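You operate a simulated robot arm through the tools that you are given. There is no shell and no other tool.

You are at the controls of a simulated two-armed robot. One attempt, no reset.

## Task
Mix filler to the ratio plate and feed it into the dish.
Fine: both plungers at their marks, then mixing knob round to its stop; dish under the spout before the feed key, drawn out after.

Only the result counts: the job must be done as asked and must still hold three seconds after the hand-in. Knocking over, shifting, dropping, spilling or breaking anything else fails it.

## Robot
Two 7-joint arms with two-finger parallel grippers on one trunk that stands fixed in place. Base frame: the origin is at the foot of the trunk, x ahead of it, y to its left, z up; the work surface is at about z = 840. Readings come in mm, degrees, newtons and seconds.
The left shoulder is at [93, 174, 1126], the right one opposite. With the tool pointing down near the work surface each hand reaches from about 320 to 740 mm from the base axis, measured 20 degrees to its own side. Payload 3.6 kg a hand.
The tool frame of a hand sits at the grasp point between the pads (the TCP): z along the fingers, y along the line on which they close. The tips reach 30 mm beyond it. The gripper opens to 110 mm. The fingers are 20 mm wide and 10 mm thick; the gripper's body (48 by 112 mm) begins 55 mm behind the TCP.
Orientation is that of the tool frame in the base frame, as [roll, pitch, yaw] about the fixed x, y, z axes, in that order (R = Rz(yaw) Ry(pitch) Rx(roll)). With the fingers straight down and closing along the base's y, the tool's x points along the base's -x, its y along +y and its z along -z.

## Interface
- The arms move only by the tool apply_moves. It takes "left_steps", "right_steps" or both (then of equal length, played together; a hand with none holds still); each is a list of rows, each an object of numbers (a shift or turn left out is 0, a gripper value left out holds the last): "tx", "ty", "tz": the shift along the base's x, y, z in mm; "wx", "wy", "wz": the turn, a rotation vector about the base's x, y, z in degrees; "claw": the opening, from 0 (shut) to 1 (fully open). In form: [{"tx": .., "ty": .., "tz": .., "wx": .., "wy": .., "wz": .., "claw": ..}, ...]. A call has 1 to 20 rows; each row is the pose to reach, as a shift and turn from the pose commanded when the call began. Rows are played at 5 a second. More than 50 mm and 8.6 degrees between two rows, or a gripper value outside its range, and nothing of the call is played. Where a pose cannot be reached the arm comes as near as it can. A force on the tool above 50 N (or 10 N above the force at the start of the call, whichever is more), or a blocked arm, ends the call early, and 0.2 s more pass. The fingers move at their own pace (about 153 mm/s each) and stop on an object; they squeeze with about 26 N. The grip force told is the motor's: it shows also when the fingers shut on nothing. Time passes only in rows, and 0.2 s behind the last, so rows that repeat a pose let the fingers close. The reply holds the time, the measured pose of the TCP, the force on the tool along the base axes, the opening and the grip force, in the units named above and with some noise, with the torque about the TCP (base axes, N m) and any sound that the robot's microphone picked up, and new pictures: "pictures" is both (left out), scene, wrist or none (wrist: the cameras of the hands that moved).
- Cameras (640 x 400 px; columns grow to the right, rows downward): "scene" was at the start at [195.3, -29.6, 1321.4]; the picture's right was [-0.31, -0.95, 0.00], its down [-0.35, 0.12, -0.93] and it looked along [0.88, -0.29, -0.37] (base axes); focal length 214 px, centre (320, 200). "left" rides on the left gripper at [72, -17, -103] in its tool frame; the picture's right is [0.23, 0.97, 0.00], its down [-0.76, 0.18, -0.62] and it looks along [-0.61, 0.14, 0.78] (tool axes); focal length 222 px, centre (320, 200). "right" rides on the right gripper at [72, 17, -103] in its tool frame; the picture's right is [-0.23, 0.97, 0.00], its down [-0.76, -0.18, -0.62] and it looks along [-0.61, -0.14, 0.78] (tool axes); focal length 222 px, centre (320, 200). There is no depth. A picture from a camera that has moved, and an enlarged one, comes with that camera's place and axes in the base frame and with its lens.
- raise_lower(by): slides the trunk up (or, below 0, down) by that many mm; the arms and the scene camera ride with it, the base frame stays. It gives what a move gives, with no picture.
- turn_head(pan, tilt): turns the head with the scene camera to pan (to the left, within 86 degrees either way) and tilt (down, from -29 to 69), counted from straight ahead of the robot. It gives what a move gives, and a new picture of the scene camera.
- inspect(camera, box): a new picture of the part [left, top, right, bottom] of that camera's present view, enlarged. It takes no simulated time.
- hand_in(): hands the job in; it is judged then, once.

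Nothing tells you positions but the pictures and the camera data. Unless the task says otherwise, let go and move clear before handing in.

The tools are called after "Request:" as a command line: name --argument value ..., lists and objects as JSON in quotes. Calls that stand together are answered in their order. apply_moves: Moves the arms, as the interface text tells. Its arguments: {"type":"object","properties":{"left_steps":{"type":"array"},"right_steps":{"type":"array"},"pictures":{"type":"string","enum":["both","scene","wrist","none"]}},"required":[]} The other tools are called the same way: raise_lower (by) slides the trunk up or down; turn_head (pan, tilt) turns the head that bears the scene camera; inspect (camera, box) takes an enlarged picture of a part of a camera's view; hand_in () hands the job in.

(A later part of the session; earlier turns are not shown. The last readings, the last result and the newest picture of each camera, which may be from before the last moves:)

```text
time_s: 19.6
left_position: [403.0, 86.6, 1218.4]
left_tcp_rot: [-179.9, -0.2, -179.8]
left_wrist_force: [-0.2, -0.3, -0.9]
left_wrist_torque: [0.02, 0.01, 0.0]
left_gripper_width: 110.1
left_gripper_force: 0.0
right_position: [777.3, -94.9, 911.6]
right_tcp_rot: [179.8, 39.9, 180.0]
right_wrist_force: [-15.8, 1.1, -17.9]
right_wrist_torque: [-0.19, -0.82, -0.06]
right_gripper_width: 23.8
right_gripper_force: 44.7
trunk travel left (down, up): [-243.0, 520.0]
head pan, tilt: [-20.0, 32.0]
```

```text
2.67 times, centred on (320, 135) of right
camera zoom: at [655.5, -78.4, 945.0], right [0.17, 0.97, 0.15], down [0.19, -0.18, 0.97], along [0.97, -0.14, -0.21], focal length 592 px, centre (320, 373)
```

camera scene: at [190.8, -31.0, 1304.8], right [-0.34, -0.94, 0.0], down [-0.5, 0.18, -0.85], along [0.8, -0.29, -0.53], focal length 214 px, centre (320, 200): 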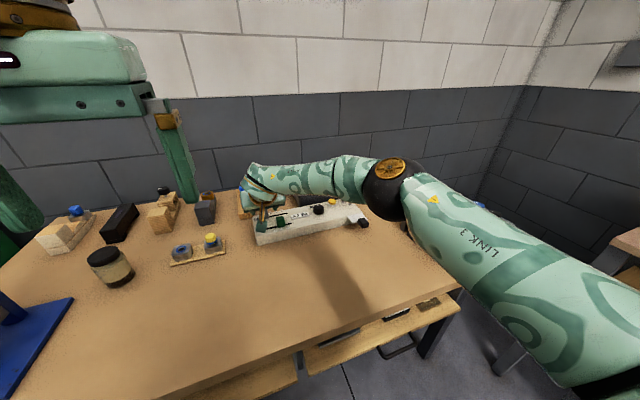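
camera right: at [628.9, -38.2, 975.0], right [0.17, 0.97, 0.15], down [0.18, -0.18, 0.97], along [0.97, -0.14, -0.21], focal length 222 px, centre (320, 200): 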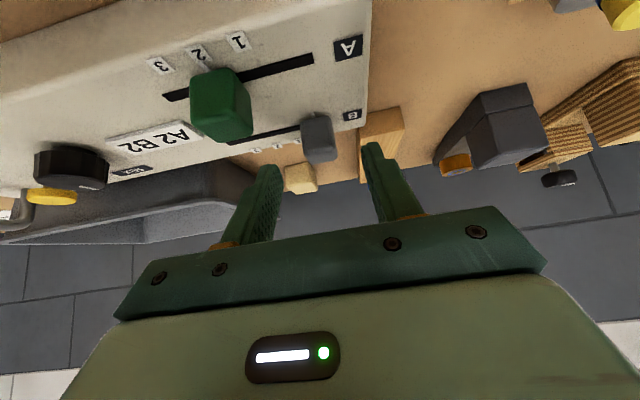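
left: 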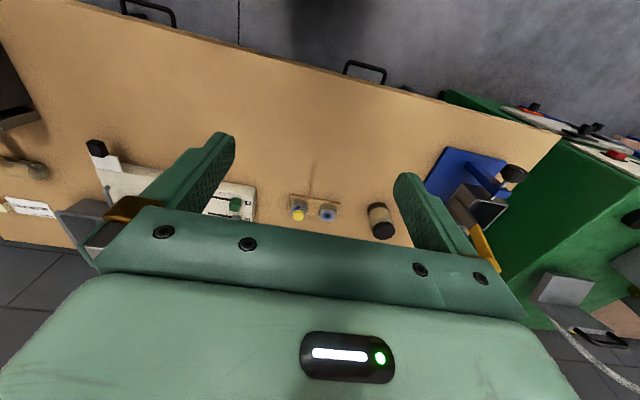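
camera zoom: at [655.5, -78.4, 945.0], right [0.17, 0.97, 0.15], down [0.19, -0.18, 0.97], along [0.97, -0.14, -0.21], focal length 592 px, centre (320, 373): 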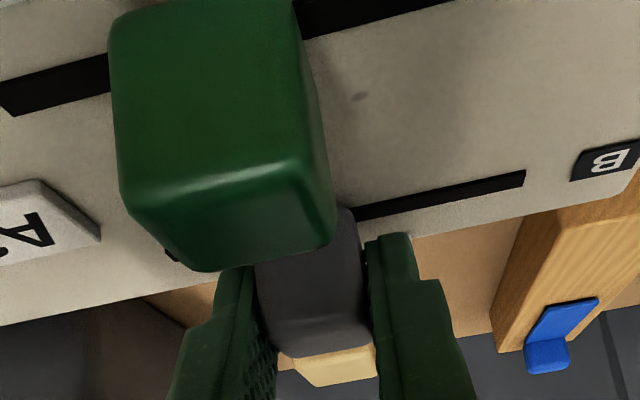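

B is at about -95.4. I'll release it, retreat along the tool axis, and move the hand aside for a clear view.

Request:
apply_moves --right_steps '[{"claw": 0.25}, {"claw": 0.45}, {"claw": 0.45}, {"tx": -20, "tz": 24}, {"tx": -40, "tz": 48}, {"tx": -65, "tz": 78}, {"tx": -90, "tz": 108}, {"tx": -110, "ty": -30, "tz": 125}, {"tx": -130, "ty": -70, "tz": 130}, {"tx": -150, "ty": -110, "tz": 135}, {"tx": -170, "ty": -150, "tz": 140}, {"tx": -190, "ty": -190, "tz": 140}, {"tx": -190, "ty": -190, "tz": 140}]'

Request:
inspect --camera "scene" --box '[250, 196, 314, 236]'

Request:
inspect --camera "right" --box '[300, 30, 460, 130]'

```text
time_s: 22.4
left_position: [402.9, 87.8, 1218.6]
left_tcp_rot: [-180.0, -0.1, -179.9]
left_wrist_force: [0.3, 0.1, 0.4]
left_wrist_torque: [0.02, 0.02, 0.01]
left_gripper_width: 110.0
left_gripper_force: 0.0
right_position: [588.8, -283.0, 1056.5]
right_tcp_rot: [180.0, 40.0, -179.9]
right_wrist_force: [0.2, -0.1, -0.8]
right_wrist_torque: [0.0, -0.03, -0.04]
right_gripper_width: 49.5
right_gripper_force: 0.1
trunk travel left (down, up): [-243.0, 520.0]
head pan, tilt: [-20.0, 32.0]
camera scene: at [191.8, -30.2, 1304.6], right [-0.34, -0.94, 0.0], down [-0.5, 0.18, -0.85], along [0.8, -0.29, -0.53], focal length 214 px, centre (320, 200)
camera right: at [465.9, -266.5, 1088.9], right [0.17, 0.97, 0.15], down [0.18, -0.18, 0.97], along [0.97, -0.14, -0.21], focal length 222 px, centre (320, 200)
```

scene: 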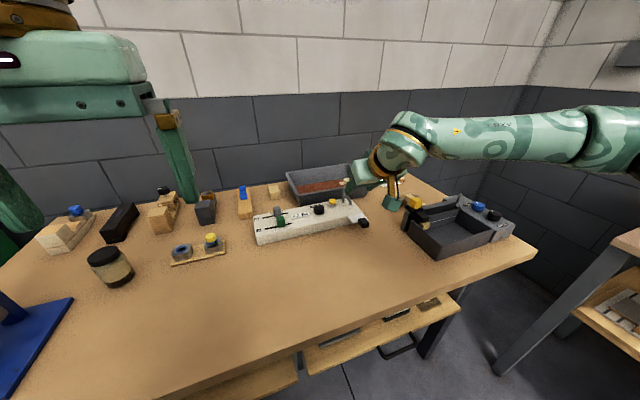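
right: 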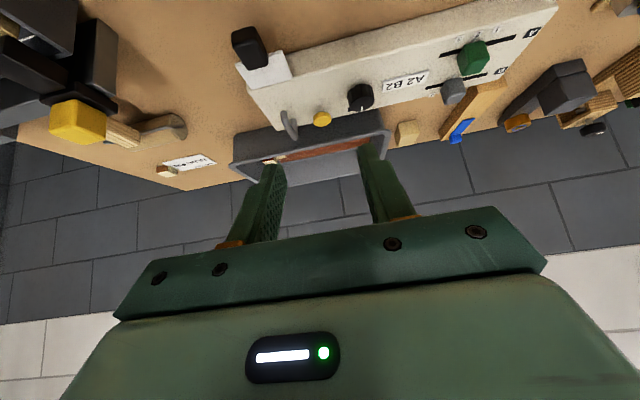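

```text
10.00 times, centred on (282, 216) of scene
camera zoom: at [191.8, -30.2, 1304.6], right [-0.34, -0.94, 0.0], down [-0.5, 0.18, -0.85], along [0.8, -0.29, -0.53], focal length 2145 px, centre (700, 40)
```

zoom: 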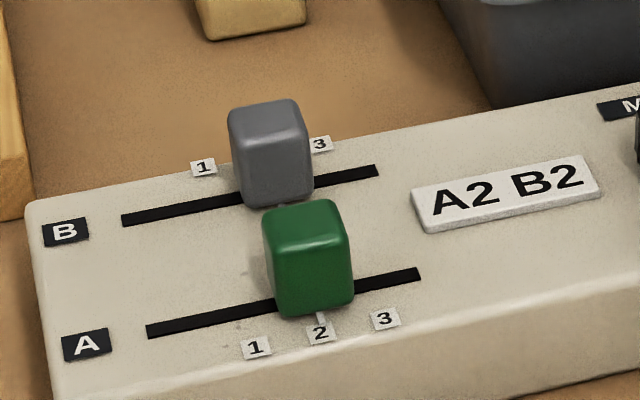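

```text
4.00 times, centred on (380, 80) of right
camera zoom: at [465.9, -266.5, 1088.9], right [0.17, 0.97, 0.15], down [0.18, -0.18, 0.97], along [0.97, -0.14, -0.21], focal length 888 px, centre (80, 680)
```

zoom: 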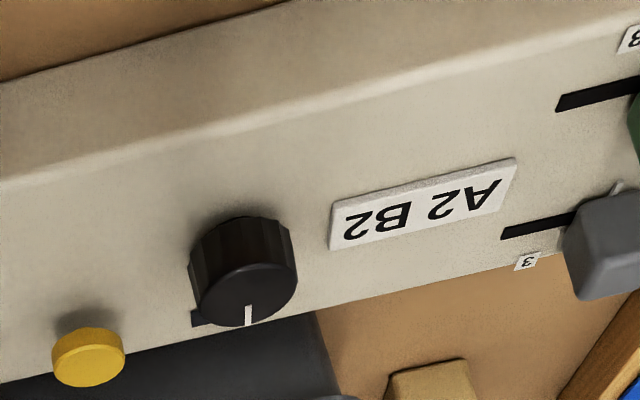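

Both look right. I'll zoom in on the pointers, the knob and the dish.

Request:
inspect --camera "scene" --box '[273, 214, 297, 229]'

Request:
inspect --camera "right" --box '[430, 30, 526, 110]'

Request:
inspect --camera "scene" --box '[306, 192, 338, 212]'

Request:
inspect --camera "right" --box '[220, 20, 348, 150]'

```text
16.00 times, centred on (285, 222) of scene
camera zoom: at [191.8, -30.2, 1304.6], right [-0.34, -0.94, 0.0], down [-0.5, 0.18, -0.85], along [0.8, -0.29, -0.53], focal length 3432 px, centre (880, -144)
```

zoom: 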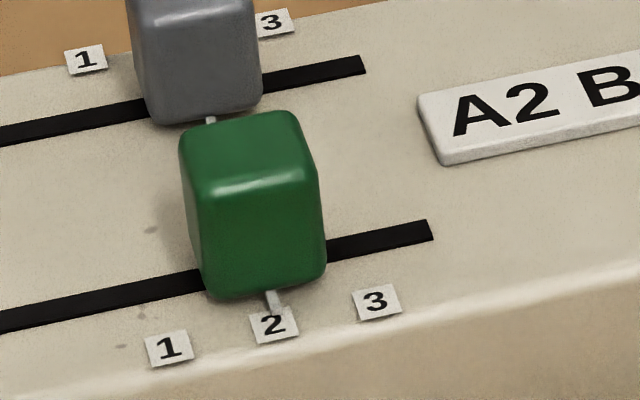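

```text
5.00 times, centred on (478, 70) of right
camera zoom: at [465.9, -266.5, 1088.9], right [0.17, 0.97, 0.15], down [0.18, -0.18, 0.97], along [0.97, -0.14, -0.21], focal length 1111 px, centre (-470, 850)
```

zoom: 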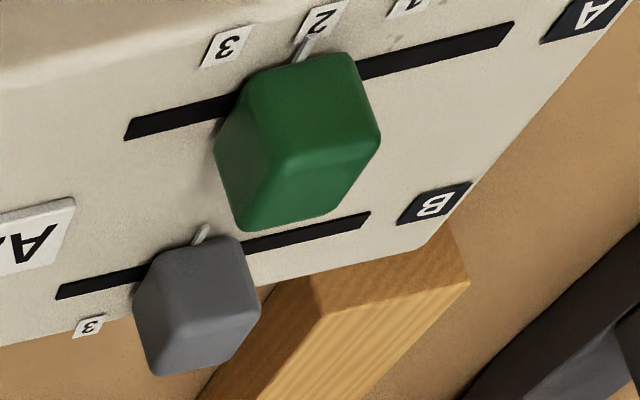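

```text
16.00 times, centred on (322, 202) of scene
camera zoom: at [191.8, -30.2, 1304.6], right [-0.34, -0.94, 0.0], down [-0.5, 0.18, -0.85], along [0.8, -0.29, -0.53], focal length 3432 px, centre (288, 168)
```

zoom: 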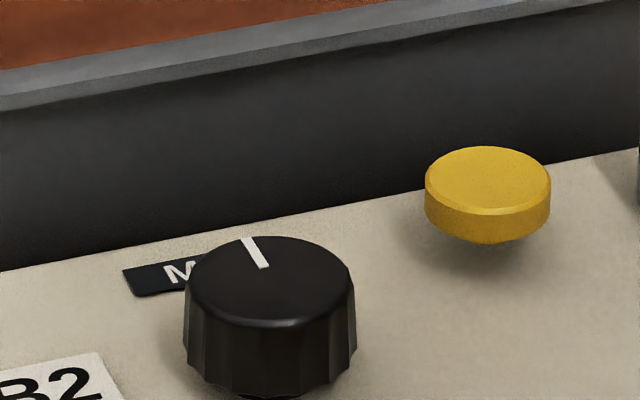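

```text
3.08 times, centred on (284, 85) of right
camera zoom: at [465.9, -266.5, 1088.9], right [0.17, 0.97, 0.15], down [0.18, -0.18, 0.97], along [0.97, -0.14, -0.21], focal length 684 px, centre (431, 554)
```

zoom: 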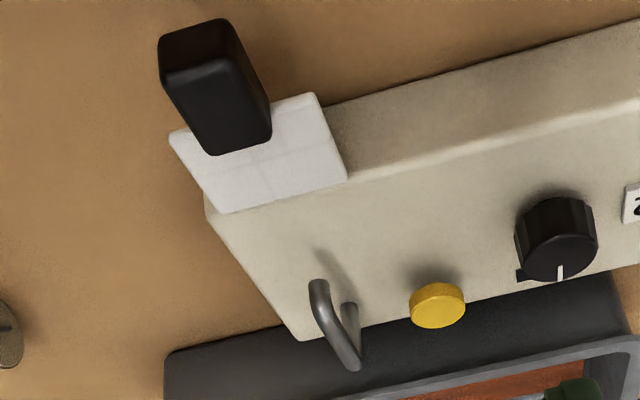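

B's pointer is right on its mark, but A's has overshot by about 1.2 mm. I'll regrip A and nudge it back.

Request:
apply_moves --right_steps '[{"tx": 10, "ty": 38, "tz": -8}, {"tx": 20, "ty": 76, "tz": -16}, {"tx": 30, "ty": 114, "tz": -24}, {"tx": 42, "ty": 152, "tz": -36}, {"tx": 56, "ty": 187, "tz": -56}, {"tx": 82, "ty": 187, "tz": -88}, {"tx": 105, "ty": 187, "tz": -116}, {"tx": 127, "ty": 187, "tz": -142}, {"tx": 127, "ty": 187, "tz": -142}]' --pictures "none"

Request:
inspect --camera "right" --box '[200, 60, 440, 210]'

```text
time_s: 24.4
left_position: [402.3, 87.3, 1219.2]
left_tcp_rot: [-179.9, 0.0, -179.8]
left_wrist_force: [0.2, -0.7, -0.5]
left_wrist_torque: [0.01, 0.04, 0.0]
left_gripper_width: 110.1
left_gripper_force: 0.0
right_position: [714.7, -98.8, 912.8]
right_tcp_rot: [-180.0, 40.1, -180.0]
right_wrist_force: [-0.4, -0.7, 0.6]
right_wrist_torque: [0.0, 0.0, -0.02]
right_gripper_width: 49.4
right_gripper_force: 0.1
trunk travel left (down, up): [-243.0, 520.0]
head pan, tilt: [-20.0, 32.0]
```

```text
2.67 times, centred on (320, 135) of right
camera zoom: at [593.1, -82.2, 946.0], right [0.17, 0.97, 0.15], down [0.18, -0.18, 0.97], along [0.97, -0.14, -0.21], focal length 592 px, centre (320, 373)
```

zoom: 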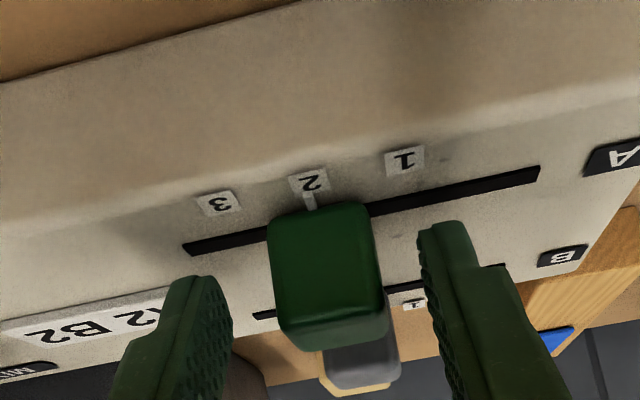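

Request:
apply_moves --right_steps '[{"ty": 4.4}, {"ty": 4.4, "claw": 0.25}, {"ty": 4.4, "claw": 0.0}, {"ty": 4.4, "claw": 0.0}, {"ty": 4.4, "claw": 0.0}]' --pictures "none"

Request:
inspect --camera "right" --box '[285, 110, 349, 150]'

```text
time_s: 25.6
left_position: [402.2, 87.7, 1218.9]
left_tcp_rot: [-179.9, -0.1, -179.8]
left_wrist_force: [0.1, 0.1, 0.3]
left_wrist_torque: [-0.03, 0.02, 0.0]
left_gripper_width: 110.2
left_gripper_force: 0.0
right_position: [715.1, -94.3, 912.2]
right_tcp_rot: [180.0, 40.0, 180.0]
right_wrist_force: [-0.8, 0.5, -0.9]
right_wrist_torque: [-0.11, -0.54, -0.3]
right_gripper_width: 23.7
right_gripper_force: 45.3
trunk travel left (down, up): [-243.0, 520.0]
head pan, tilt: [-20.0, 32.0]
```

```text
10.00 times, centred on (317, 130) of right
camera zoom: at [593.0, -77.7, 945.2], right [0.17, 0.97, 0.15], down [0.18, -0.18, 0.97], along [0.97, -0.14, -0.21], focal length 2221 px, centre (350, 900)
```

zoom: 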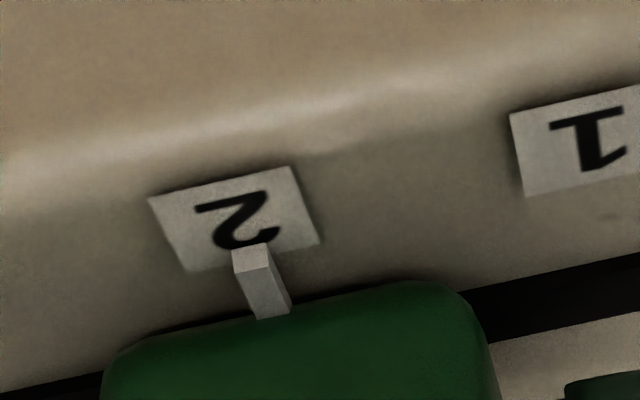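

The pointer is now centred on mark 2. I'll release A and go to the mix knob at about (752, -230, top ≈904). Its index points +x now and I don't know which way it turns.

Request:
apply_moves --right_steps '[{"claw": 0.25}, {"claw": 0.5}, {"claw": 0.5}, {"tx": -20, "tz": 24}, {"tx": -35, "tz": 50}, {"tx": -45, "tz": 80}, {"tx": -45, "ty": -40, "tz": 90}, {"tx": -35, "ty": -80, "tz": 90}, {"tx": -25, "ty": -120, "tz": 75}, {"tx": -15, "ty": -137, "tz": 50}, {"tx": -15, "ty": -137, "tz": 50}]'

Request:
inspect --camera "right" --box '[200, 60, 440, 210]'

Request:
inspect --camera "scene" --box '[240, 190, 352, 260]'

```text
time_s: 28.0
left_position: [402.0, 87.5, 1218.8]
left_tcp_rot: [-179.9, -0.1, -179.8]
left_wrist_force: [-0.7, 0.0, 0.6]
left_wrist_torque: [0.0, 0.0, 0.0]
left_gripper_width: 109.9
left_gripper_force: 0.1
right_position: [700.5, -231.9, 960.2]
right_tcp_rot: [179.9, 40.0, 180.0]
right_wrist_force: [-0.4, -0.2, -0.5]
right_wrist_torque: [-0.05, 0.02, -0.02]
right_gripper_width: 55.1
right_gripper_force: 0.1
trunk travel left (down, up): [-243.0, 520.0]
head pan, tilt: [-20.0, 32.0]
camera scene: at [191.0, -31.0, 1304.8], right [-0.34, -0.94, 0.0], down [-0.5, 0.18, -0.85], along [0.8, -0.29, -0.53], focal length 214 px, centre (320, 200)
camera right: at [577.4, -214.7, 993.4], right [0.17, 0.97, 0.15], down [0.18, -0.18, 0.97], along [0.97, -0.14, -0.21], focal length 222 px, centre (320, 200)
```

scene: 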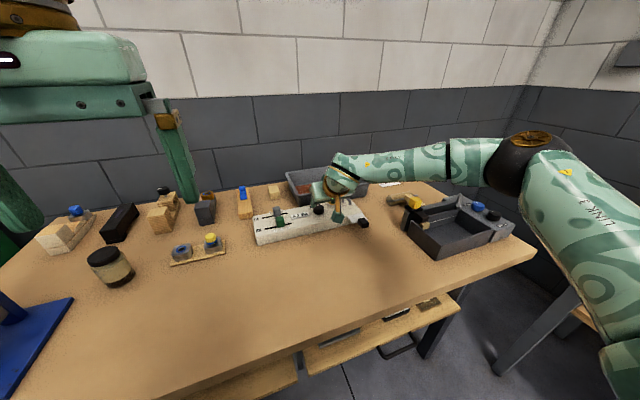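
right: 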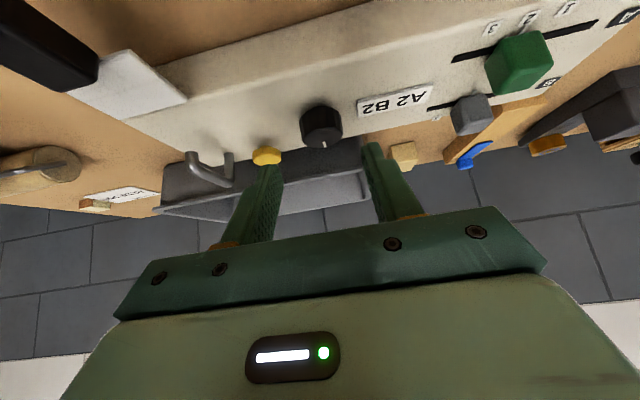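

```text
2.67 times, centred on (320, 135) of right
camera zoom: at [577.4, -214.7, 993.4], right [0.17, 0.97, 0.15], down [0.18, -0.18, 0.97], along [0.97, -0.14, -0.21], focal length 592 px, centre (320, 373)
```

zoom: 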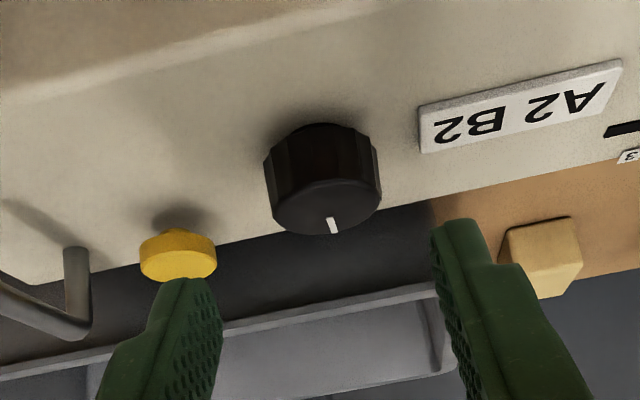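

```text
5.71 times, centred on (296, 225) of scene
camera zoom: at [191.0, -31.0, 1304.8], right [-0.34, -0.94, 0.0], down [-0.5, 0.18, -0.85], along [0.8, -0.29, -0.53], focal length 1226 px, centre (457, 57)
```

zoom: 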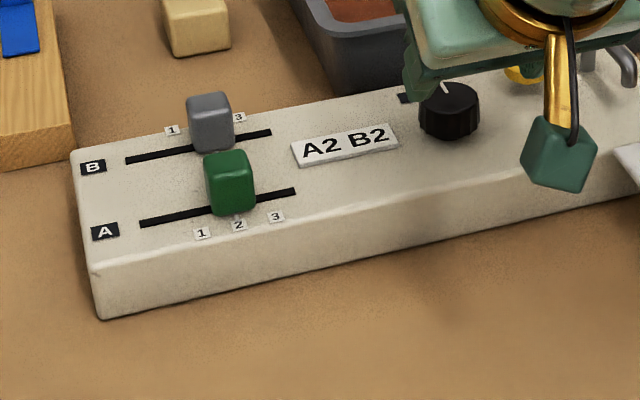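

The knob centre is confirmed at about (751, -230). I'll move in and grip it, then test which way it turns freely.

Request:
apply_moves --right_steps '[{"tx": 19, "ty": 2, "tz": -24}, {"tx": 38, "ty": 2, "tz": -48}, {"tx": 38, "ty": 2, "tz": -48}, {"tx": 38, "ty": 2, "tz": -48, "claw": 0.3}, {"tx": 38, "ty": 2, "tz": -48, "claw": 0.0}, {"tx": 38, "ty": 2, "tz": -48, "claw": 0.0}]' --pictures "none"

Request:
inspect --camera "right" --box '[200, 60, 440, 210]'

```text
time_s: 29.4
left_position: [402.7, 85.7, 1219.2]
left_tcp_rot: [-180.0, 0.0, -179.9]
left_wrist_force: [-0.8, -0.4, 0.0]
left_wrist_torque: [-0.01, 0.01, 0.01]
left_gripper_width: 110.1
left_gripper_force: 0.1
right_position: [739.7, -230.5, 912.9]
right_tcp_rot: [179.9, 40.1, 179.9]
right_wrist_force: [2.0, -6.0, 1.5]
right_wrist_torque: [-0.26, -0.14, -0.11]
right_gripper_width: 35.4
right_gripper_force: 45.2
trunk travel left (down, up): [-243.0, 520.0]
head pan, tilt: [-20.0, 32.0]
```

```text
2.67 times, centred on (320, 135) of right
camera zoom: at [616.8, -212.6, 945.8], right [0.18, 0.97, 0.15], down [0.18, -0.18, 0.97], along [0.97, -0.14, -0.21], focal length 592 px, centre (320, 373)
```

zoom: 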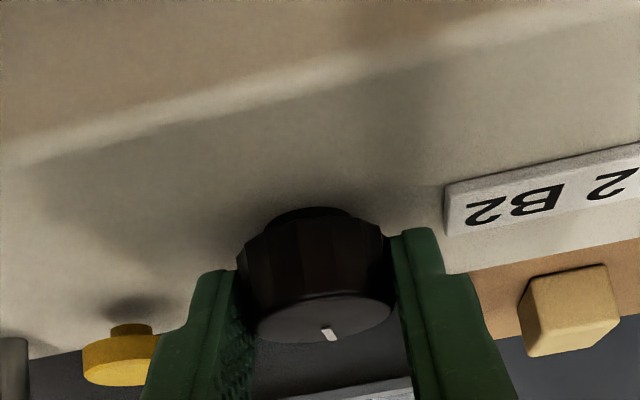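

The knob is gripped at 35 mm. I'll try turning clockwise by up to 24°.

Request:
apply_moves --right_steps '[{"tx": 0.1, "ty": 1.6, "wz": -8}, {"tx": 0.4, "ty": 3.1, "wz": -16}, {"tx": 1.0, "ty": 4.6, "wz": -24}, {"tx": 1.0, "ty": 4.6, "wz": -24}]' --pictures "none"

Request:
inspect --camera "right" --box '[200, 60, 440, 210]'

Request:
inspect --camera "scene" --box '[290, 186, 354, 226]'

```text
time_s: 30.4
left_position: [404.2, 86.0, 1218.3]
left_tcp_rot: [179.9, 0.0, -179.8]
left_wrist_force: [0.4, -0.1, 0.0]
left_wrist_torque: [0.03, 0.02, -0.03]
left_gripper_width: 110.2
left_gripper_force: 0.0
right_position: [739.7, -226.0, 912.8]
right_tcp_rot: [180.0, 40.0, 155.9]
right_wrist_force: [7.4, -11.1, 2.8]
right_wrist_torque: [-0.15, -0.01, -0.07]
right_gripper_width: 35.3
right_gripper_force: 45.0
trunk travel left (down, up): [-243.0, 520.0]
head pan, tilt: [-20.0, 32.0]
```

```text
2.67 times, centred on (320, 135) of right
camera zoom: at [635.2, -160.1, 945.8], right [0.56, 0.82, 0.15], down [0.09, -0.24, 0.97], along [0.83, -0.52, -0.21], focal length 592 px, centre (320, 373)
```

zoom: 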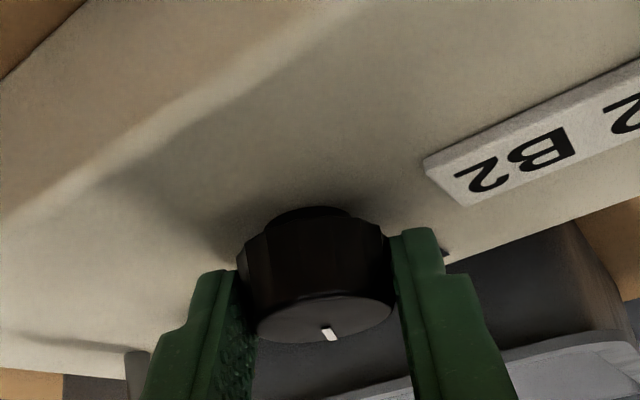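

```text
10.00 times, centred on (322, 206) of scene
camera zoom: at [192.3, -32.3, 1304.5], right [-0.34, -0.94, 0.0], down [-0.5, 0.18, -0.85], along [0.8, -0.29, -0.53], focal length 2145 px, centre (300, 140)
```

zoom: 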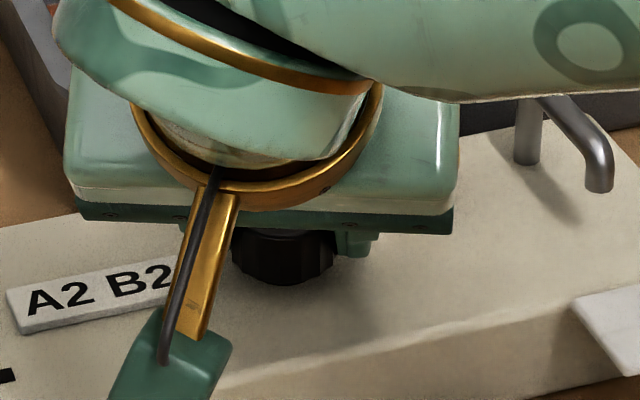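

The index turns with the hand at little torque, so clockwise is free. I'll keep going in this grasp.

Request:
apply_moves --right_steps '[{"tx": 0.7, "ty": 1.4, "wz": -8}, {"tx": 1.7, "ty": 2.7, "wz": -16}, {"tx": 2.8, "ty": 3.8, "wz": -24}, {"tx": 4.0, "ty": 4.8, "wz": -32}, {"tx": 4.0, "ty": 4.8, "wz": -32}]'

Request:
inspect --camera "right" --box '[200, 60, 440, 210]'

```text
time_s: 31.6
left_position: [404.0, 86.9, 1219.3]
left_tcp_rot: [-180.0, -0.1, -179.9]
left_wrist_force: [-0.5, 0.1, -1.1]
left_wrist_torque: [0.0, 0.0, -0.02]
left_gripper_width: 110.0
left_gripper_force: 0.1
right_position: [743.7, -221.4, 913.7]
right_tcp_rot: [179.9, 39.9, 123.9]
right_wrist_force: [8.0, -10.2, 5.2]
right_wrist_torque: [-0.66, -0.72, 0.0]
right_gripper_width: 35.4
right_gripper_force: 45.3
trunk travel left (down, up): [-243.0, 520.0]
head pan, tilt: [-20.0, 32.0]
camera scene: at [191.7, -32.0, 1304.6], right [-0.34, -0.94, 0.0], down [-0.5, 0.18, -0.85], along [0.8, -0.29, -0.53], focal length 214 px, centre (320, 200)
camera right: at [689.0, -110.0, 945.8], right [0.9, 0.4, 0.15], down [-0.05, -0.25, 0.97], along [0.42, -0.88, -0.21], focal length 222 px, centre (320, 200)
```

scene: 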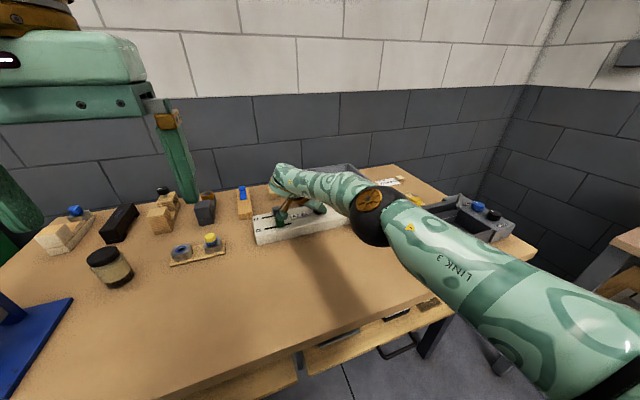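
right: 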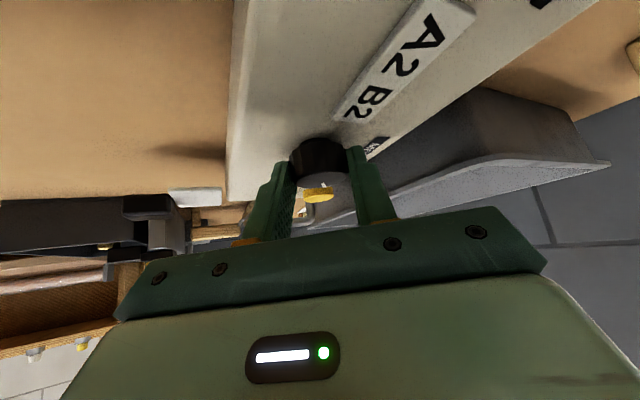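

```text
2.67 times, centred on (320, 135) of right
camera zoom: at [689.0, -110.0, 945.8], right [0.9, 0.4, 0.15], down [-0.05, -0.25, 0.97], along [0.42, -0.88, -0.21], focal length 592 px, centre (320, 373)
```

zoom: 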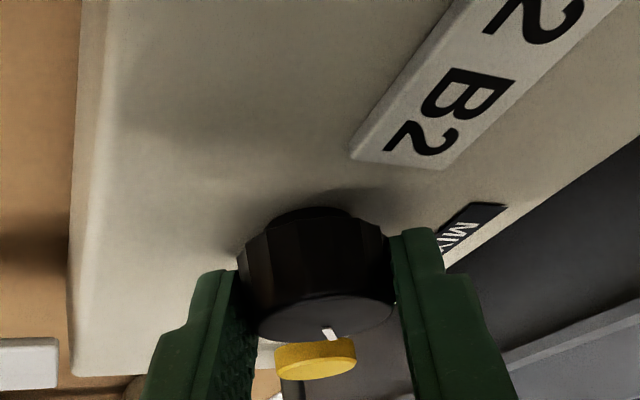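

The knob turned 56° so far. I'll open slightly, lift a few millimetres, swing the hand back around the knob axis to +40°, and regrip.

Request:
apply_moves --right_steps '[{"claw": 0.3}, {"claw": 0.43}, {"claw": 0.43, "tz": 6}, {"tx": -1.2, "ty": -1.0, "tz": 6, "wz": 8}, {"tx": -2.3, "ty": -2.1, "tz": 6, "wz": 16}, {"tx": -3.3, "ty": -3.4, "tz": 6, "wz": 24}, {"tx": -4.0, "ty": -4.8, "tz": 6, "wz": 32}, {"tx": -4.5, "ty": -6.3, "tz": 6, "wz": 40}, {"tx": -4.9, "ty": -7.8, "tz": 6, "wz": 48}, {"tx": -5.0, "ty": -9.4, "tz": 6, "wz": 56}, {"tx": -4.9, "ty": -10.9, "tz": 6, "wz": 64}, {"tx": -4.5, "ty": -12.5, "tz": 6, "wz": 72}, {"tx": -4.0, "ty": -14.0, "tz": 6, "wz": 80}, {"tx": -3.3, "ty": -15.4, "tz": 6, "wz": 88}, {"tx": -2.3, "ty": -16.6, "tz": 6, "wz": 96}, {"tx": -2.3, "ty": -16.6, "tz": 0, "wz": 96}, {"tx": -2.3, "ty": -16.6, "tz": 0, "wz": 96}]'

Request:
inspect --camera "right" --box '[200, 60, 440, 210]'

```text
time_s: 35.2
left_position: [403.3, 86.7, 1218.5]
left_tcp_rot: [-180.0, 0.0, -179.8]
left_wrist_force: [0.0, -0.3, -0.3]
left_wrist_torque: [-0.01, -0.02, -0.01]
left_gripper_width: 110.1
left_gripper_force: 0.1
right_position: [739.2, -233.4, 919.2]
right_tcp_rot: [180.0, 40.0, -160.1]
right_wrist_force: [-0.1, -0.3, -0.8]
right_wrist_torque: [0.01, -0.03, 0.03]
right_gripper_width: 47.2
right_gripper_force: 0.1
right hand out of reach, approached as far as the arm can: row 13, 14, 15, 16, 17
trunk travel left (down, up): [-243.0, 520.0]
head pan, tilt: [-20.0, 32.0]
camera scene: at [191.5, -31.0, 1304.7], right [-0.34, -0.94, 0.0], down [-0.5, 0.18, -0.85], along [0.8, -0.29, -0.53], focal length 214 px, centre (320, 200)
camera right: at [617.8, -259.0, 952.3], right [-0.17, 0.97, 0.15], down [0.23, -0.1, 0.97], along [0.96, 0.2, -0.21], focal length 222 px, centre (320, 200)
```

scene: 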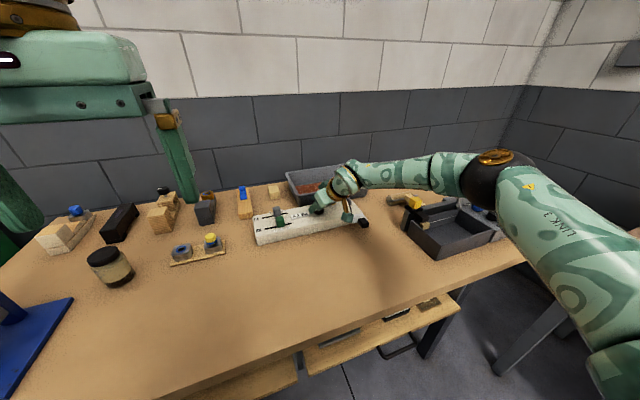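
right: 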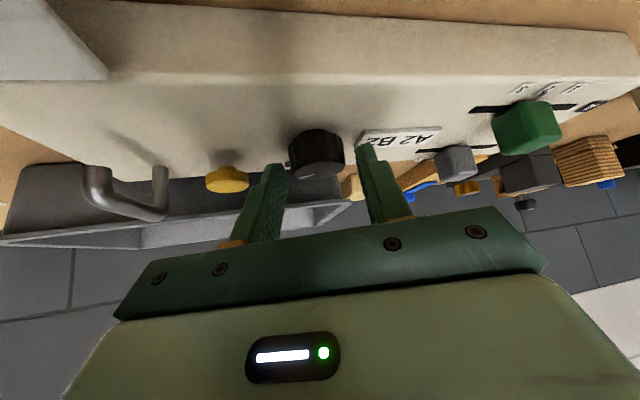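

```text
2.67 times, centred on (320, 135) of right
camera zoom: at [617.8, -259.0, 952.3], right [-0.17, 0.97, 0.15], down [0.23, -0.1, 0.97], along [0.96, 0.2, -0.21], focal length 592 px, centre (320, 373)
```

zoom: 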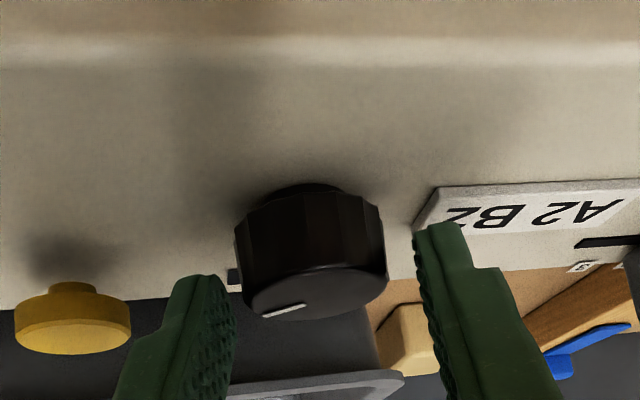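

The wrist limit stopped at about +20° and the index now points to -56°. I'll lower and regrip here.

Request:
apply_moves --right_steps '[{"tx": 1.0, "ty": 0.3, "tz": -6, "wz": -2}, {"tx": 1.0, "ty": 0.3, "tz": -6, "wz": -2}, {"tx": 1.0, "ty": 0.3, "tz": -6, "wz": -2, "claw": 0.2}, {"tx": 1.0, "ty": 0.3, "tz": -6, "wz": -2, "claw": 0.0}, {"tx": 1.0, "ty": 0.3, "tz": -6, "wz": -2, "claw": 0.0}]' --pictures "none"

Request:
inspect --camera "right" --box '[200, 60, 440, 210]'

```text
time_s: 36.4
left_position: [403.5, 87.0, 1217.7]
left_tcp_rot: [-179.9, -0.2, -179.9]
left_wrist_force: [0.2, 0.3, 0.8]
left_wrist_torque: [-0.02, 0.0, 0.01]
left_gripper_width: 110.1
left_gripper_force: 0.0
right_position: [740.0, -234.4, 913.4]
right_tcp_rot: [180.0, 40.0, -162.2]
right_wrist_force: [0.9, -1.1, 1.1]
right_wrist_torque: [-0.09, -0.07, -0.03]
right_gripper_width: 35.4
right_gripper_force: 44.9
trunk travel left (down, up): [-243.0, 520.0]
head pan, tilt: [-20.0, 32.0]
```

```text
2.67 times, centred on (320, 135) of right
camera zoom: at [617.5, -254.6, 946.4], right [-0.13, 0.98, 0.15], down [0.23, -0.11, 0.97], along [0.96, 0.16, -0.21], focal length 592 px, centre (320, 373)
```

zoom: 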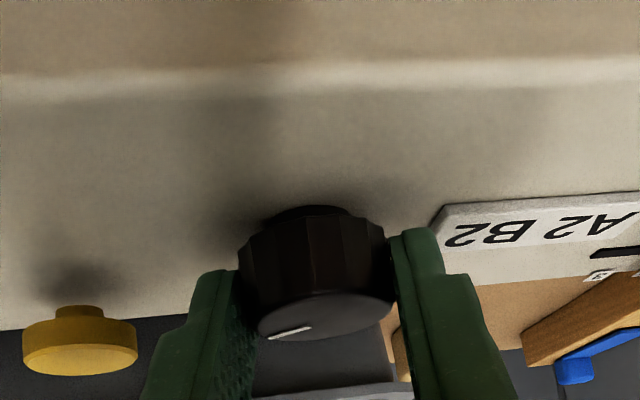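

Request:
apply_moves --right_steps '[{"tx": -0.4, "ty": 1.5, "wz": -8}, {"tx": -0.5, "ty": 3.1, "wz": -16}, {"tx": -0.5, "ty": 4.7, "wz": -24}, {"tx": -0.2, "ty": 6.2, "wz": -32}, {"tx": 0.3, "ty": 7.7, "wz": -40}, {"tx": 0.3, "ty": 7.7, "wz": -40}]' --pictures "none"

Request:
inspect --camera "right" --box '[200, 60, 440, 210]'

```text
time_s: 37.8
left_position: [403.5, 86.8, 1218.8]
left_tcp_rot: [-180.0, 0.0, -179.8]
left_wrist_force: [-0.2, -0.2, -0.4]
left_wrist_torque: [0.01, -0.01, -0.01]
left_gripper_width: 110.0
left_gripper_force: 0.2
right_position: [739.7, -226.4, 912.3]
right_tcp_rot: [180.0, 40.1, 157.7]
right_wrist_force: [1.3, -6.1, 4.9]
right_wrist_torque: [-0.21, 0.05, -0.07]
right_gripper_width: 35.3
right_gripper_force: 44.9
trunk travel left (down, up): [-243.0, 520.0]
head pan, tilt: [-20.0, 32.0]
```

```text
2.67 times, centred on (320, 135) of right
camera zoom: at [632.5, -163.8, 946.3], right [0.53, 0.84, 0.15], down [0.1, -0.23, 0.97], along [0.84, -0.5, -0.21], focal length 592 px, centre (320, 373)
```

zoom: 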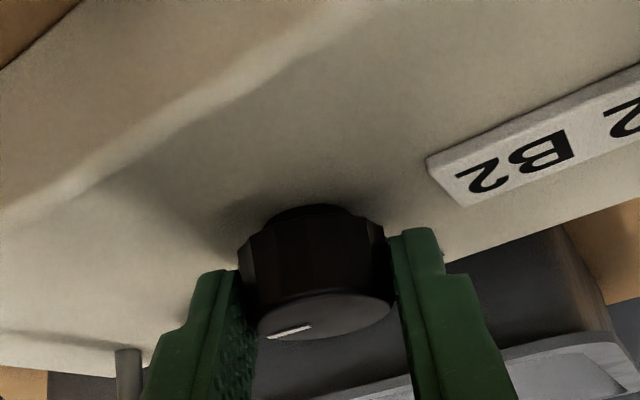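

Still turning freely, about 96° in total. I'll go on.

Request:
apply_moves --right_steps '[{"tx": 0.7, "ty": 1.4, "wz": -8}, {"tx": 1.6, "ty": 2.7, "wz": -16}, {"tx": 2.6, "ty": 3.9, "wz": -24}, {"tx": 3.8, "ty": 4.9, "wz": -32}, {"tx": 3.8, "ty": 4.9, "wz": -32}]' --pictures "none"

Request:
inspect --camera "right" --box '[200, 60, 440, 210]'

```text
time_s: 39.0
left_position: [402.1, 86.2, 1218.4]
left_tcp_rot: [-180.0, -0.1, -179.8]
left_wrist_force: [0.4, 0.1, 0.2]
left_wrist_torque: [0.0, -0.02, 0.01]
left_gripper_width: 109.9
left_gripper_force: 0.0
right_position: [743.7, -220.7, 913.5]
right_tcp_rot: [-180.0, 40.1, 125.9]
right_wrist_force: [7.4, -6.5, 7.8]
right_wrist_torque: [-0.5, -0.62, 0.04]
right_gripper_width: 35.1
right_gripper_force: 45.0
trunk travel left (down, up): [-243.0, 520.0]
head pan, tilt: [-20.0, 32.0]
```

```text
2.67 times, centred on (320, 135) of right
camera zoom: at [684.8, -111.8, 946.3], right [0.89, 0.43, 0.15], down [-0.04, -0.25, 0.97], along [0.45, -0.87, -0.21], focal length 592 px, centre (320, 373)
```

zoom: 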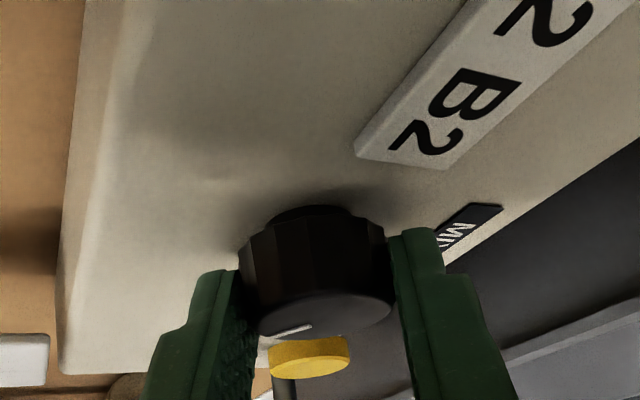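

About 128° so far with no stop. I'll regrip again.

Request:
apply_moves --right_steps '[{"claw": 0.3}, {"claw": 0.43}, {"claw": 0.43, "tz": 5}, {"tx": -1.2, "ty": -1.0, "tz": 5, "wz": 8}, {"tx": -2.3, "ty": -2.2, "tz": 5, "wz": 16}, {"tx": -3.2, "ty": -3.5, "tz": 5, "wz": 24}, {"tx": -3.8, "ty": -4.9, "tz": 5, "wz": 32}, {"tx": -4.3, "ty": -6.4, "tz": 5, "wz": 40}, {"tx": -4.6, "ty": -8.0, "tz": 5, "wz": 48}, {"tx": -4.7, "ty": -9.5, "tz": 5, "wz": 56}, {"tx": -4.5, "ty": -11.1, "tz": 5, "wz": 64}, {"tx": -4.1, "ty": -12.6, "tz": 5, "wz": 71}, {"tx": -4.1, "ty": -12.6, "tz": 0, "wz": 71}, {"tx": -4.1, "ty": -12.6, "tz": 0, "wz": 71}, {"tx": -4.1, "ty": -12.6, "tz": 0, "wz": 71, "claw": 0.2}, {"tx": -4.1, "ty": -12.6, "tz": 0, "wz": 71, "claw": 0}, {"tx": -4.1, "ty": -12.6, "tz": 0, "wz": 71, "claw": 0}, {"tx": -4.1, "ty": -12.6, "tz": 0, "wz": 71, "claw": 0}]' --pictures "none"

Request:
inspect --camera "right" --box '[200, 60, 440, 210]'

```text
time_s: 42.8
left_position: [402.2, 87.2, 1219.9]
left_tcp_rot: [-180.0, -0.2, -179.8]
left_wrist_force: [0.1, 0.6, -0.4]
left_wrist_torque: [-0.02, 0.0, -0.03]
left_gripper_width: 109.8
left_gripper_force: 0.0
right_position: [739.6, -232.2, 912.5]
right_tcp_rot: [180.0, 40.0, -163.1]
right_wrist_force: [2.2, -0.9, 1.2]
right_wrist_torque: [0.04, -0.28, -0.01]
right_gripper_width: 35.4
right_gripper_force: 44.8
trunk travel left (down, up): [-243.0, 520.0]
head pan, tilt: [-20.0, 32.0]
```

```text
2.67 times, centred on (320, 135) of right
camera zoom: at [617.8, -252.1, 945.9], right [-0.12, 0.98, 0.15], down [0.23, -0.12, 0.97], along [0.97, 0.15, -0.21], focal length 592 px, centre (320, 373)
```

zoom: 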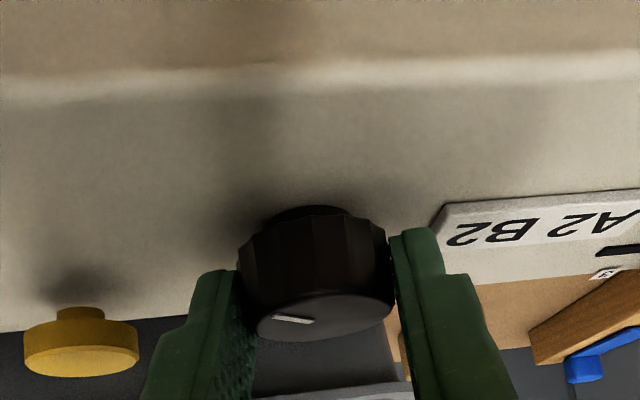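

The index confirms about 125° turned. Continuing.

Request:
apply_moves --right_steps '[{"tx": -0.4, "ty": 1.5, "wz": -8}, {"tx": -0.5, "ty": 3.1, "wz": -16}, {"tx": -0.5, "ty": 4.7, "wz": -24}, {"tx": -0.2, "ty": 6.2, "wz": -32}, {"tx": 0.3, "ty": 7.7, "wz": -40}, {"tx": 0.3, "ty": 7.7, "wz": -40}]' --pictures "none"

Request:
inspect --camera "right" --box '[200, 60, 440, 210]'

```text
time_s: 44.2
left_position: [403.8, 87.1, 1218.3]
left_tcp_rot: [179.9, -0.1, -179.9]
left_wrist_force: [1.7, 0.2, 0.3]
left_wrist_torque: [0.03, 0.0, 0.0]
left_gripper_width: 110.1
left_gripper_force: 0.0
right_position: [740.8, -225.0, 913.8]
right_tcp_rot: [179.9, 40.1, 156.9]
right_wrist_force: [6.7, -5.2, 1.9]
right_wrist_torque: [-0.23, -0.15, -0.02]
right_gripper_width: 35.2
right_gripper_force: 45.6
trunk travel left (down, up): [-243.0, 520.0]
head pan, tilt: [-20.0, 32.0]
```

```text
2.67 times, centred on (320, 135) of right
camera zoom: at [634.4, -162.1, 946.1], right [0.54, 0.83, 0.15], down [0.1, -0.24, 0.97], along [0.83, -0.51, -0.21], focal length 592 px, centre (320, 373)
```

zoom: 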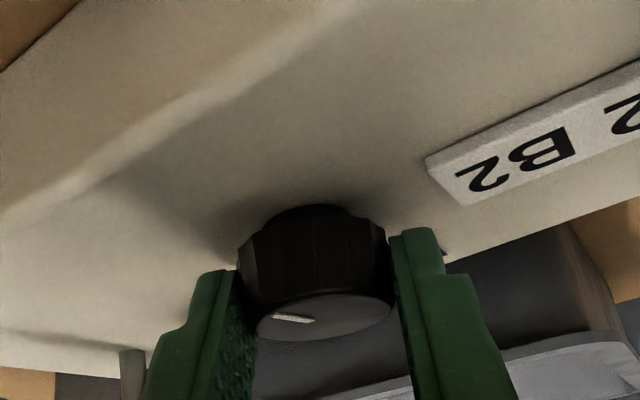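

Request:
apply_moves --right_steps '[{"tx": 0.7, "ty": 1.4, "wz": -8}, {"tx": 1.6, "ty": 2.7, "wz": -16}, {"tx": 2.6, "ty": 3.9, "wz": -24}, {"tx": 3.8, "ty": 4.9, "wz": -32}, {"tx": 3.8, "ty": 4.9, "wz": -32}]' --pictures "none"

Request:
inspect --camera "right" --box '[200, 60, 440, 210]'

```text
time_s: 45.4
left_position: [402.9, 86.2, 1219.5]
left_tcp_rot: [180.0, 0.0, -179.8]
left_wrist_force: [0.2, 1.1, -0.2]
left_wrist_torque: [0.0, 0.0, 0.0]
left_gripper_width: 110.2
left_gripper_force: 0.0
right_position: [742.3, -220.4, 913.2]
right_tcp_rot: [180.0, 40.0, 124.9]
right_wrist_force: [-1.0, -3.6, 1.6]
right_wrist_torque: [-0.58, -0.41, 0.43]
right_gripper_width: 35.3
right_gripper_force: 45.1
trunk travel left (down, up): [-243.0, 520.0]
head pan, tilt: [-20.0, 32.0]
```

```text
2.67 times, centred on (320, 135) of right
camera zoom: at [686.2, -109.8, 946.1], right [0.9, 0.41, 0.15], down [-0.04, -0.25, 0.97], along [0.44, -0.87, -0.21], focal length 592 px, centre (320, 373)
```

zoom: 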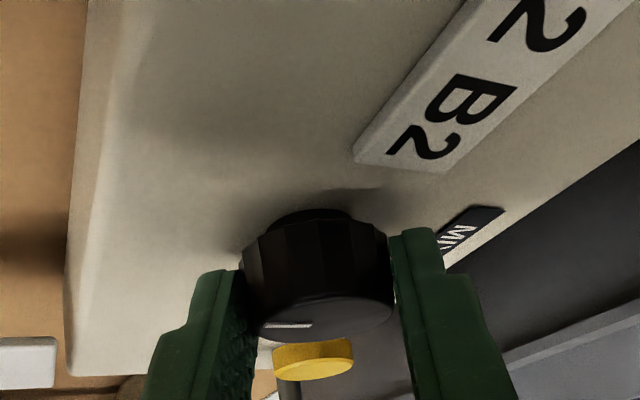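

The index slipped in the fingers and the torque rose to 0.43 N·m, so the stop seems reached near 180°. I'll release, lift away and look at the knob.

Request:
apply_moves --right_steps '[{"claw": 0.3}, {"claw": 0.45}, {"claw": 0.45}, {"tx": -5, "ty": 8, "tz": 20}, {"tx": -15, "ty": 16, "tz": 50}, {"tx": -30, "ty": 20, "tz": 90, "wz": 8}, {"tx": -55, "ty": 10, "tz": 110, "wz": 16}, {"tx": -80, "ty": 0, "tz": 130, "wz": 24}, {"tx": -110, "ty": -15, "tz": 140, "wz": 32}, {"tx": -140, "ty": -30, "tz": 140, "wz": 40}, {"tx": -160, "ty": -60, "tz": 140, "wz": 48}, {"tx": -170, "ty": -90, "tz": 140, "wz": 55}, {"tx": -180, "ty": -120, "tz": 140, "wz": 55}, {"tx": -180, "ty": -120, "tz": 140, "wz": 55}]'

Request:
inspect --camera "scene" --box '[240, 180, 384, 270]'

Request:
inspect --camera "scene" --box '[306, 192, 338, 212]'

```text
time_s: 48.4
left_position: [403.0, 86.3, 1218.5]
left_tcp_rot: [-179.9, -0.2, -179.8]
left_wrist_force: [-0.3, -0.1, 0.1]
left_wrist_torque: [-0.03, 0.01, 0.02]
left_gripper_width: 110.1
left_gripper_force: 0.1
right_position: [563.5, -338.5, 1053.4]
right_tcp_rot: [179.9, 40.0, -180.0]
right_wrist_force: [0.4, 0.6, 0.3]
right_wrist_torque: [0.04, 0.01, -0.02]
right_gripper_width: 49.7
right_gripper_force: 0.1
trunk travel left (down, up): [-243.0, 520.0]
head pan, tilt: [-20.0, 32.0]
camera scene: at [191.6, -30.6, 1304.6], right [-0.34, -0.94, 0.0], down [-0.5, 0.18, -0.85], along [0.8, -0.29, -0.53], focal length 214 px, centre (320, 200)
camera right: at [440.4, -321.9, 1086.6], right [0.17, 0.97, 0.15], down [0.18, -0.18, 0.97], along [0.97, -0.14, -0.21], focal length 222 px, centre (320, 200)
```

scene: 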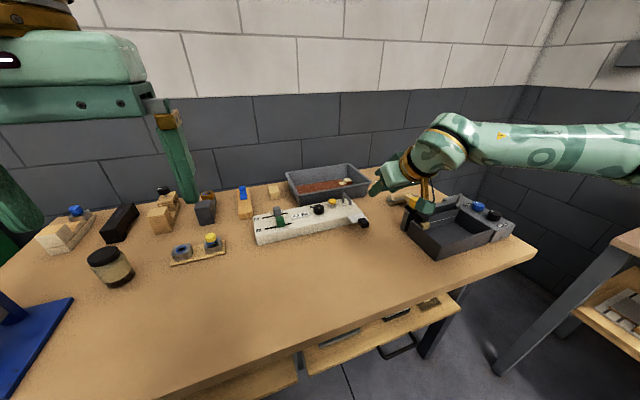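
right: 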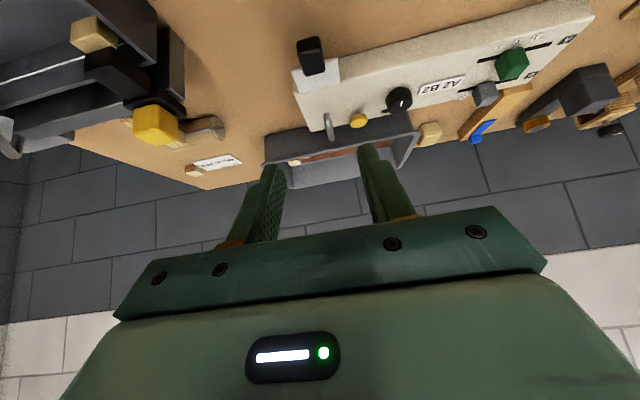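

```text
4.44 times, centred on (312, 225) of scene
camera zoom: at [191.6, -30.6, 1304.6], right [-0.34, -0.94, 0.0], down [-0.5, 0.18, -0.85], along [0.8, -0.29, -0.53], focal length 953 px, centre (356, 89)
```

zoom: 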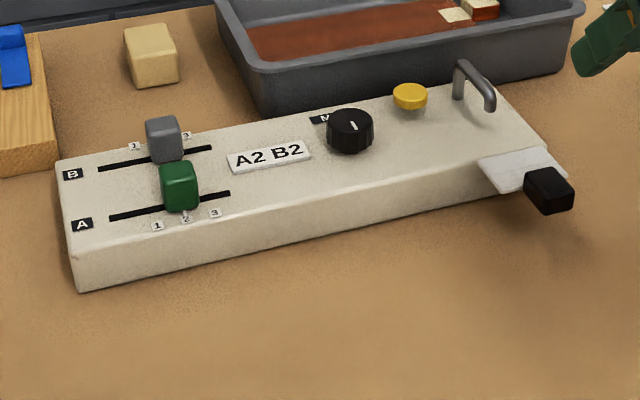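

```text
16.00 times, centred on (322, 202) of scene
camera zoom: at [191.6, -30.6, 1304.6], right [-0.34, -0.94, 0.0], down [-0.5, 0.18, -0.85], along [0.8, -0.29, -0.53], focal length 3432 px, centre (288, 168)
```

zoom: 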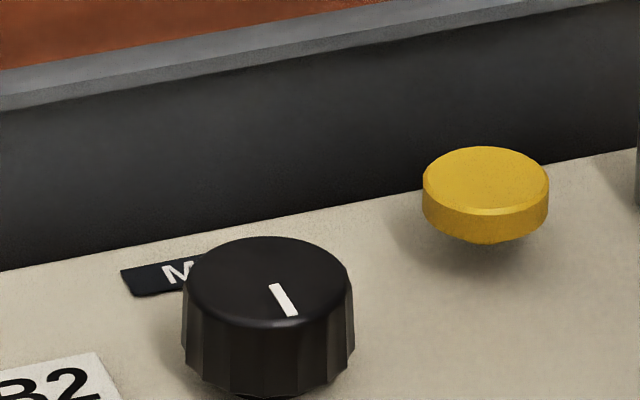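

The index now points straight back, exactly 180° round at its stop, and the plungers are unmoved. Next I'll study the dish and its grip.

Request:
inspect --camera "scene" --box '[334, 196, 382, 226]'

Request:
inspect --camera "right" --box '[276, 20, 404, 150]'

```text
13.33 times, centred on (358, 211) of scene
camera zoom: at [191.6, -30.6, 1304.6], right [-0.34, -0.94, 0.0], down [-0.5, 0.18, -0.85], along [0.8, -0.29, -0.53], focal length 2860 px, centre (-187, 53)
```

zoom: 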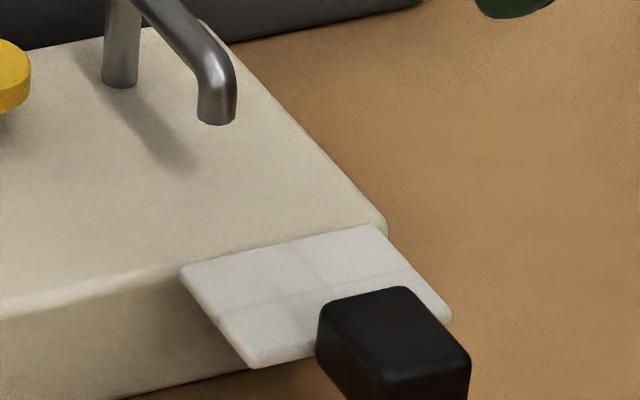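

```text
3.08 times, centred on (340, 85) of right
camera zoom: at [440.4, -321.9, 1086.6], right [0.17, 0.97, 0.15], down [0.18, -0.18, 0.97], along [0.97, -0.14, -0.21], focal length 684 px, centre (258, 554)
```

zoom: 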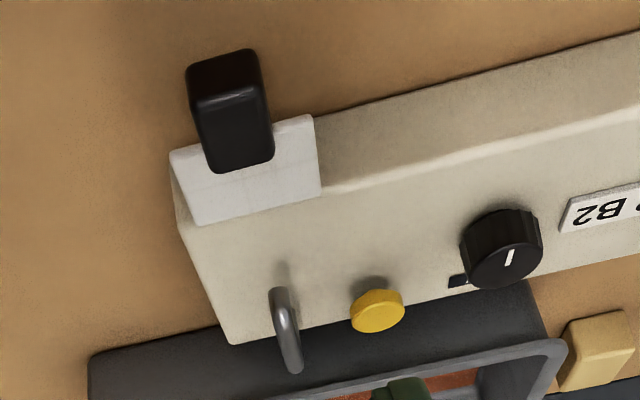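

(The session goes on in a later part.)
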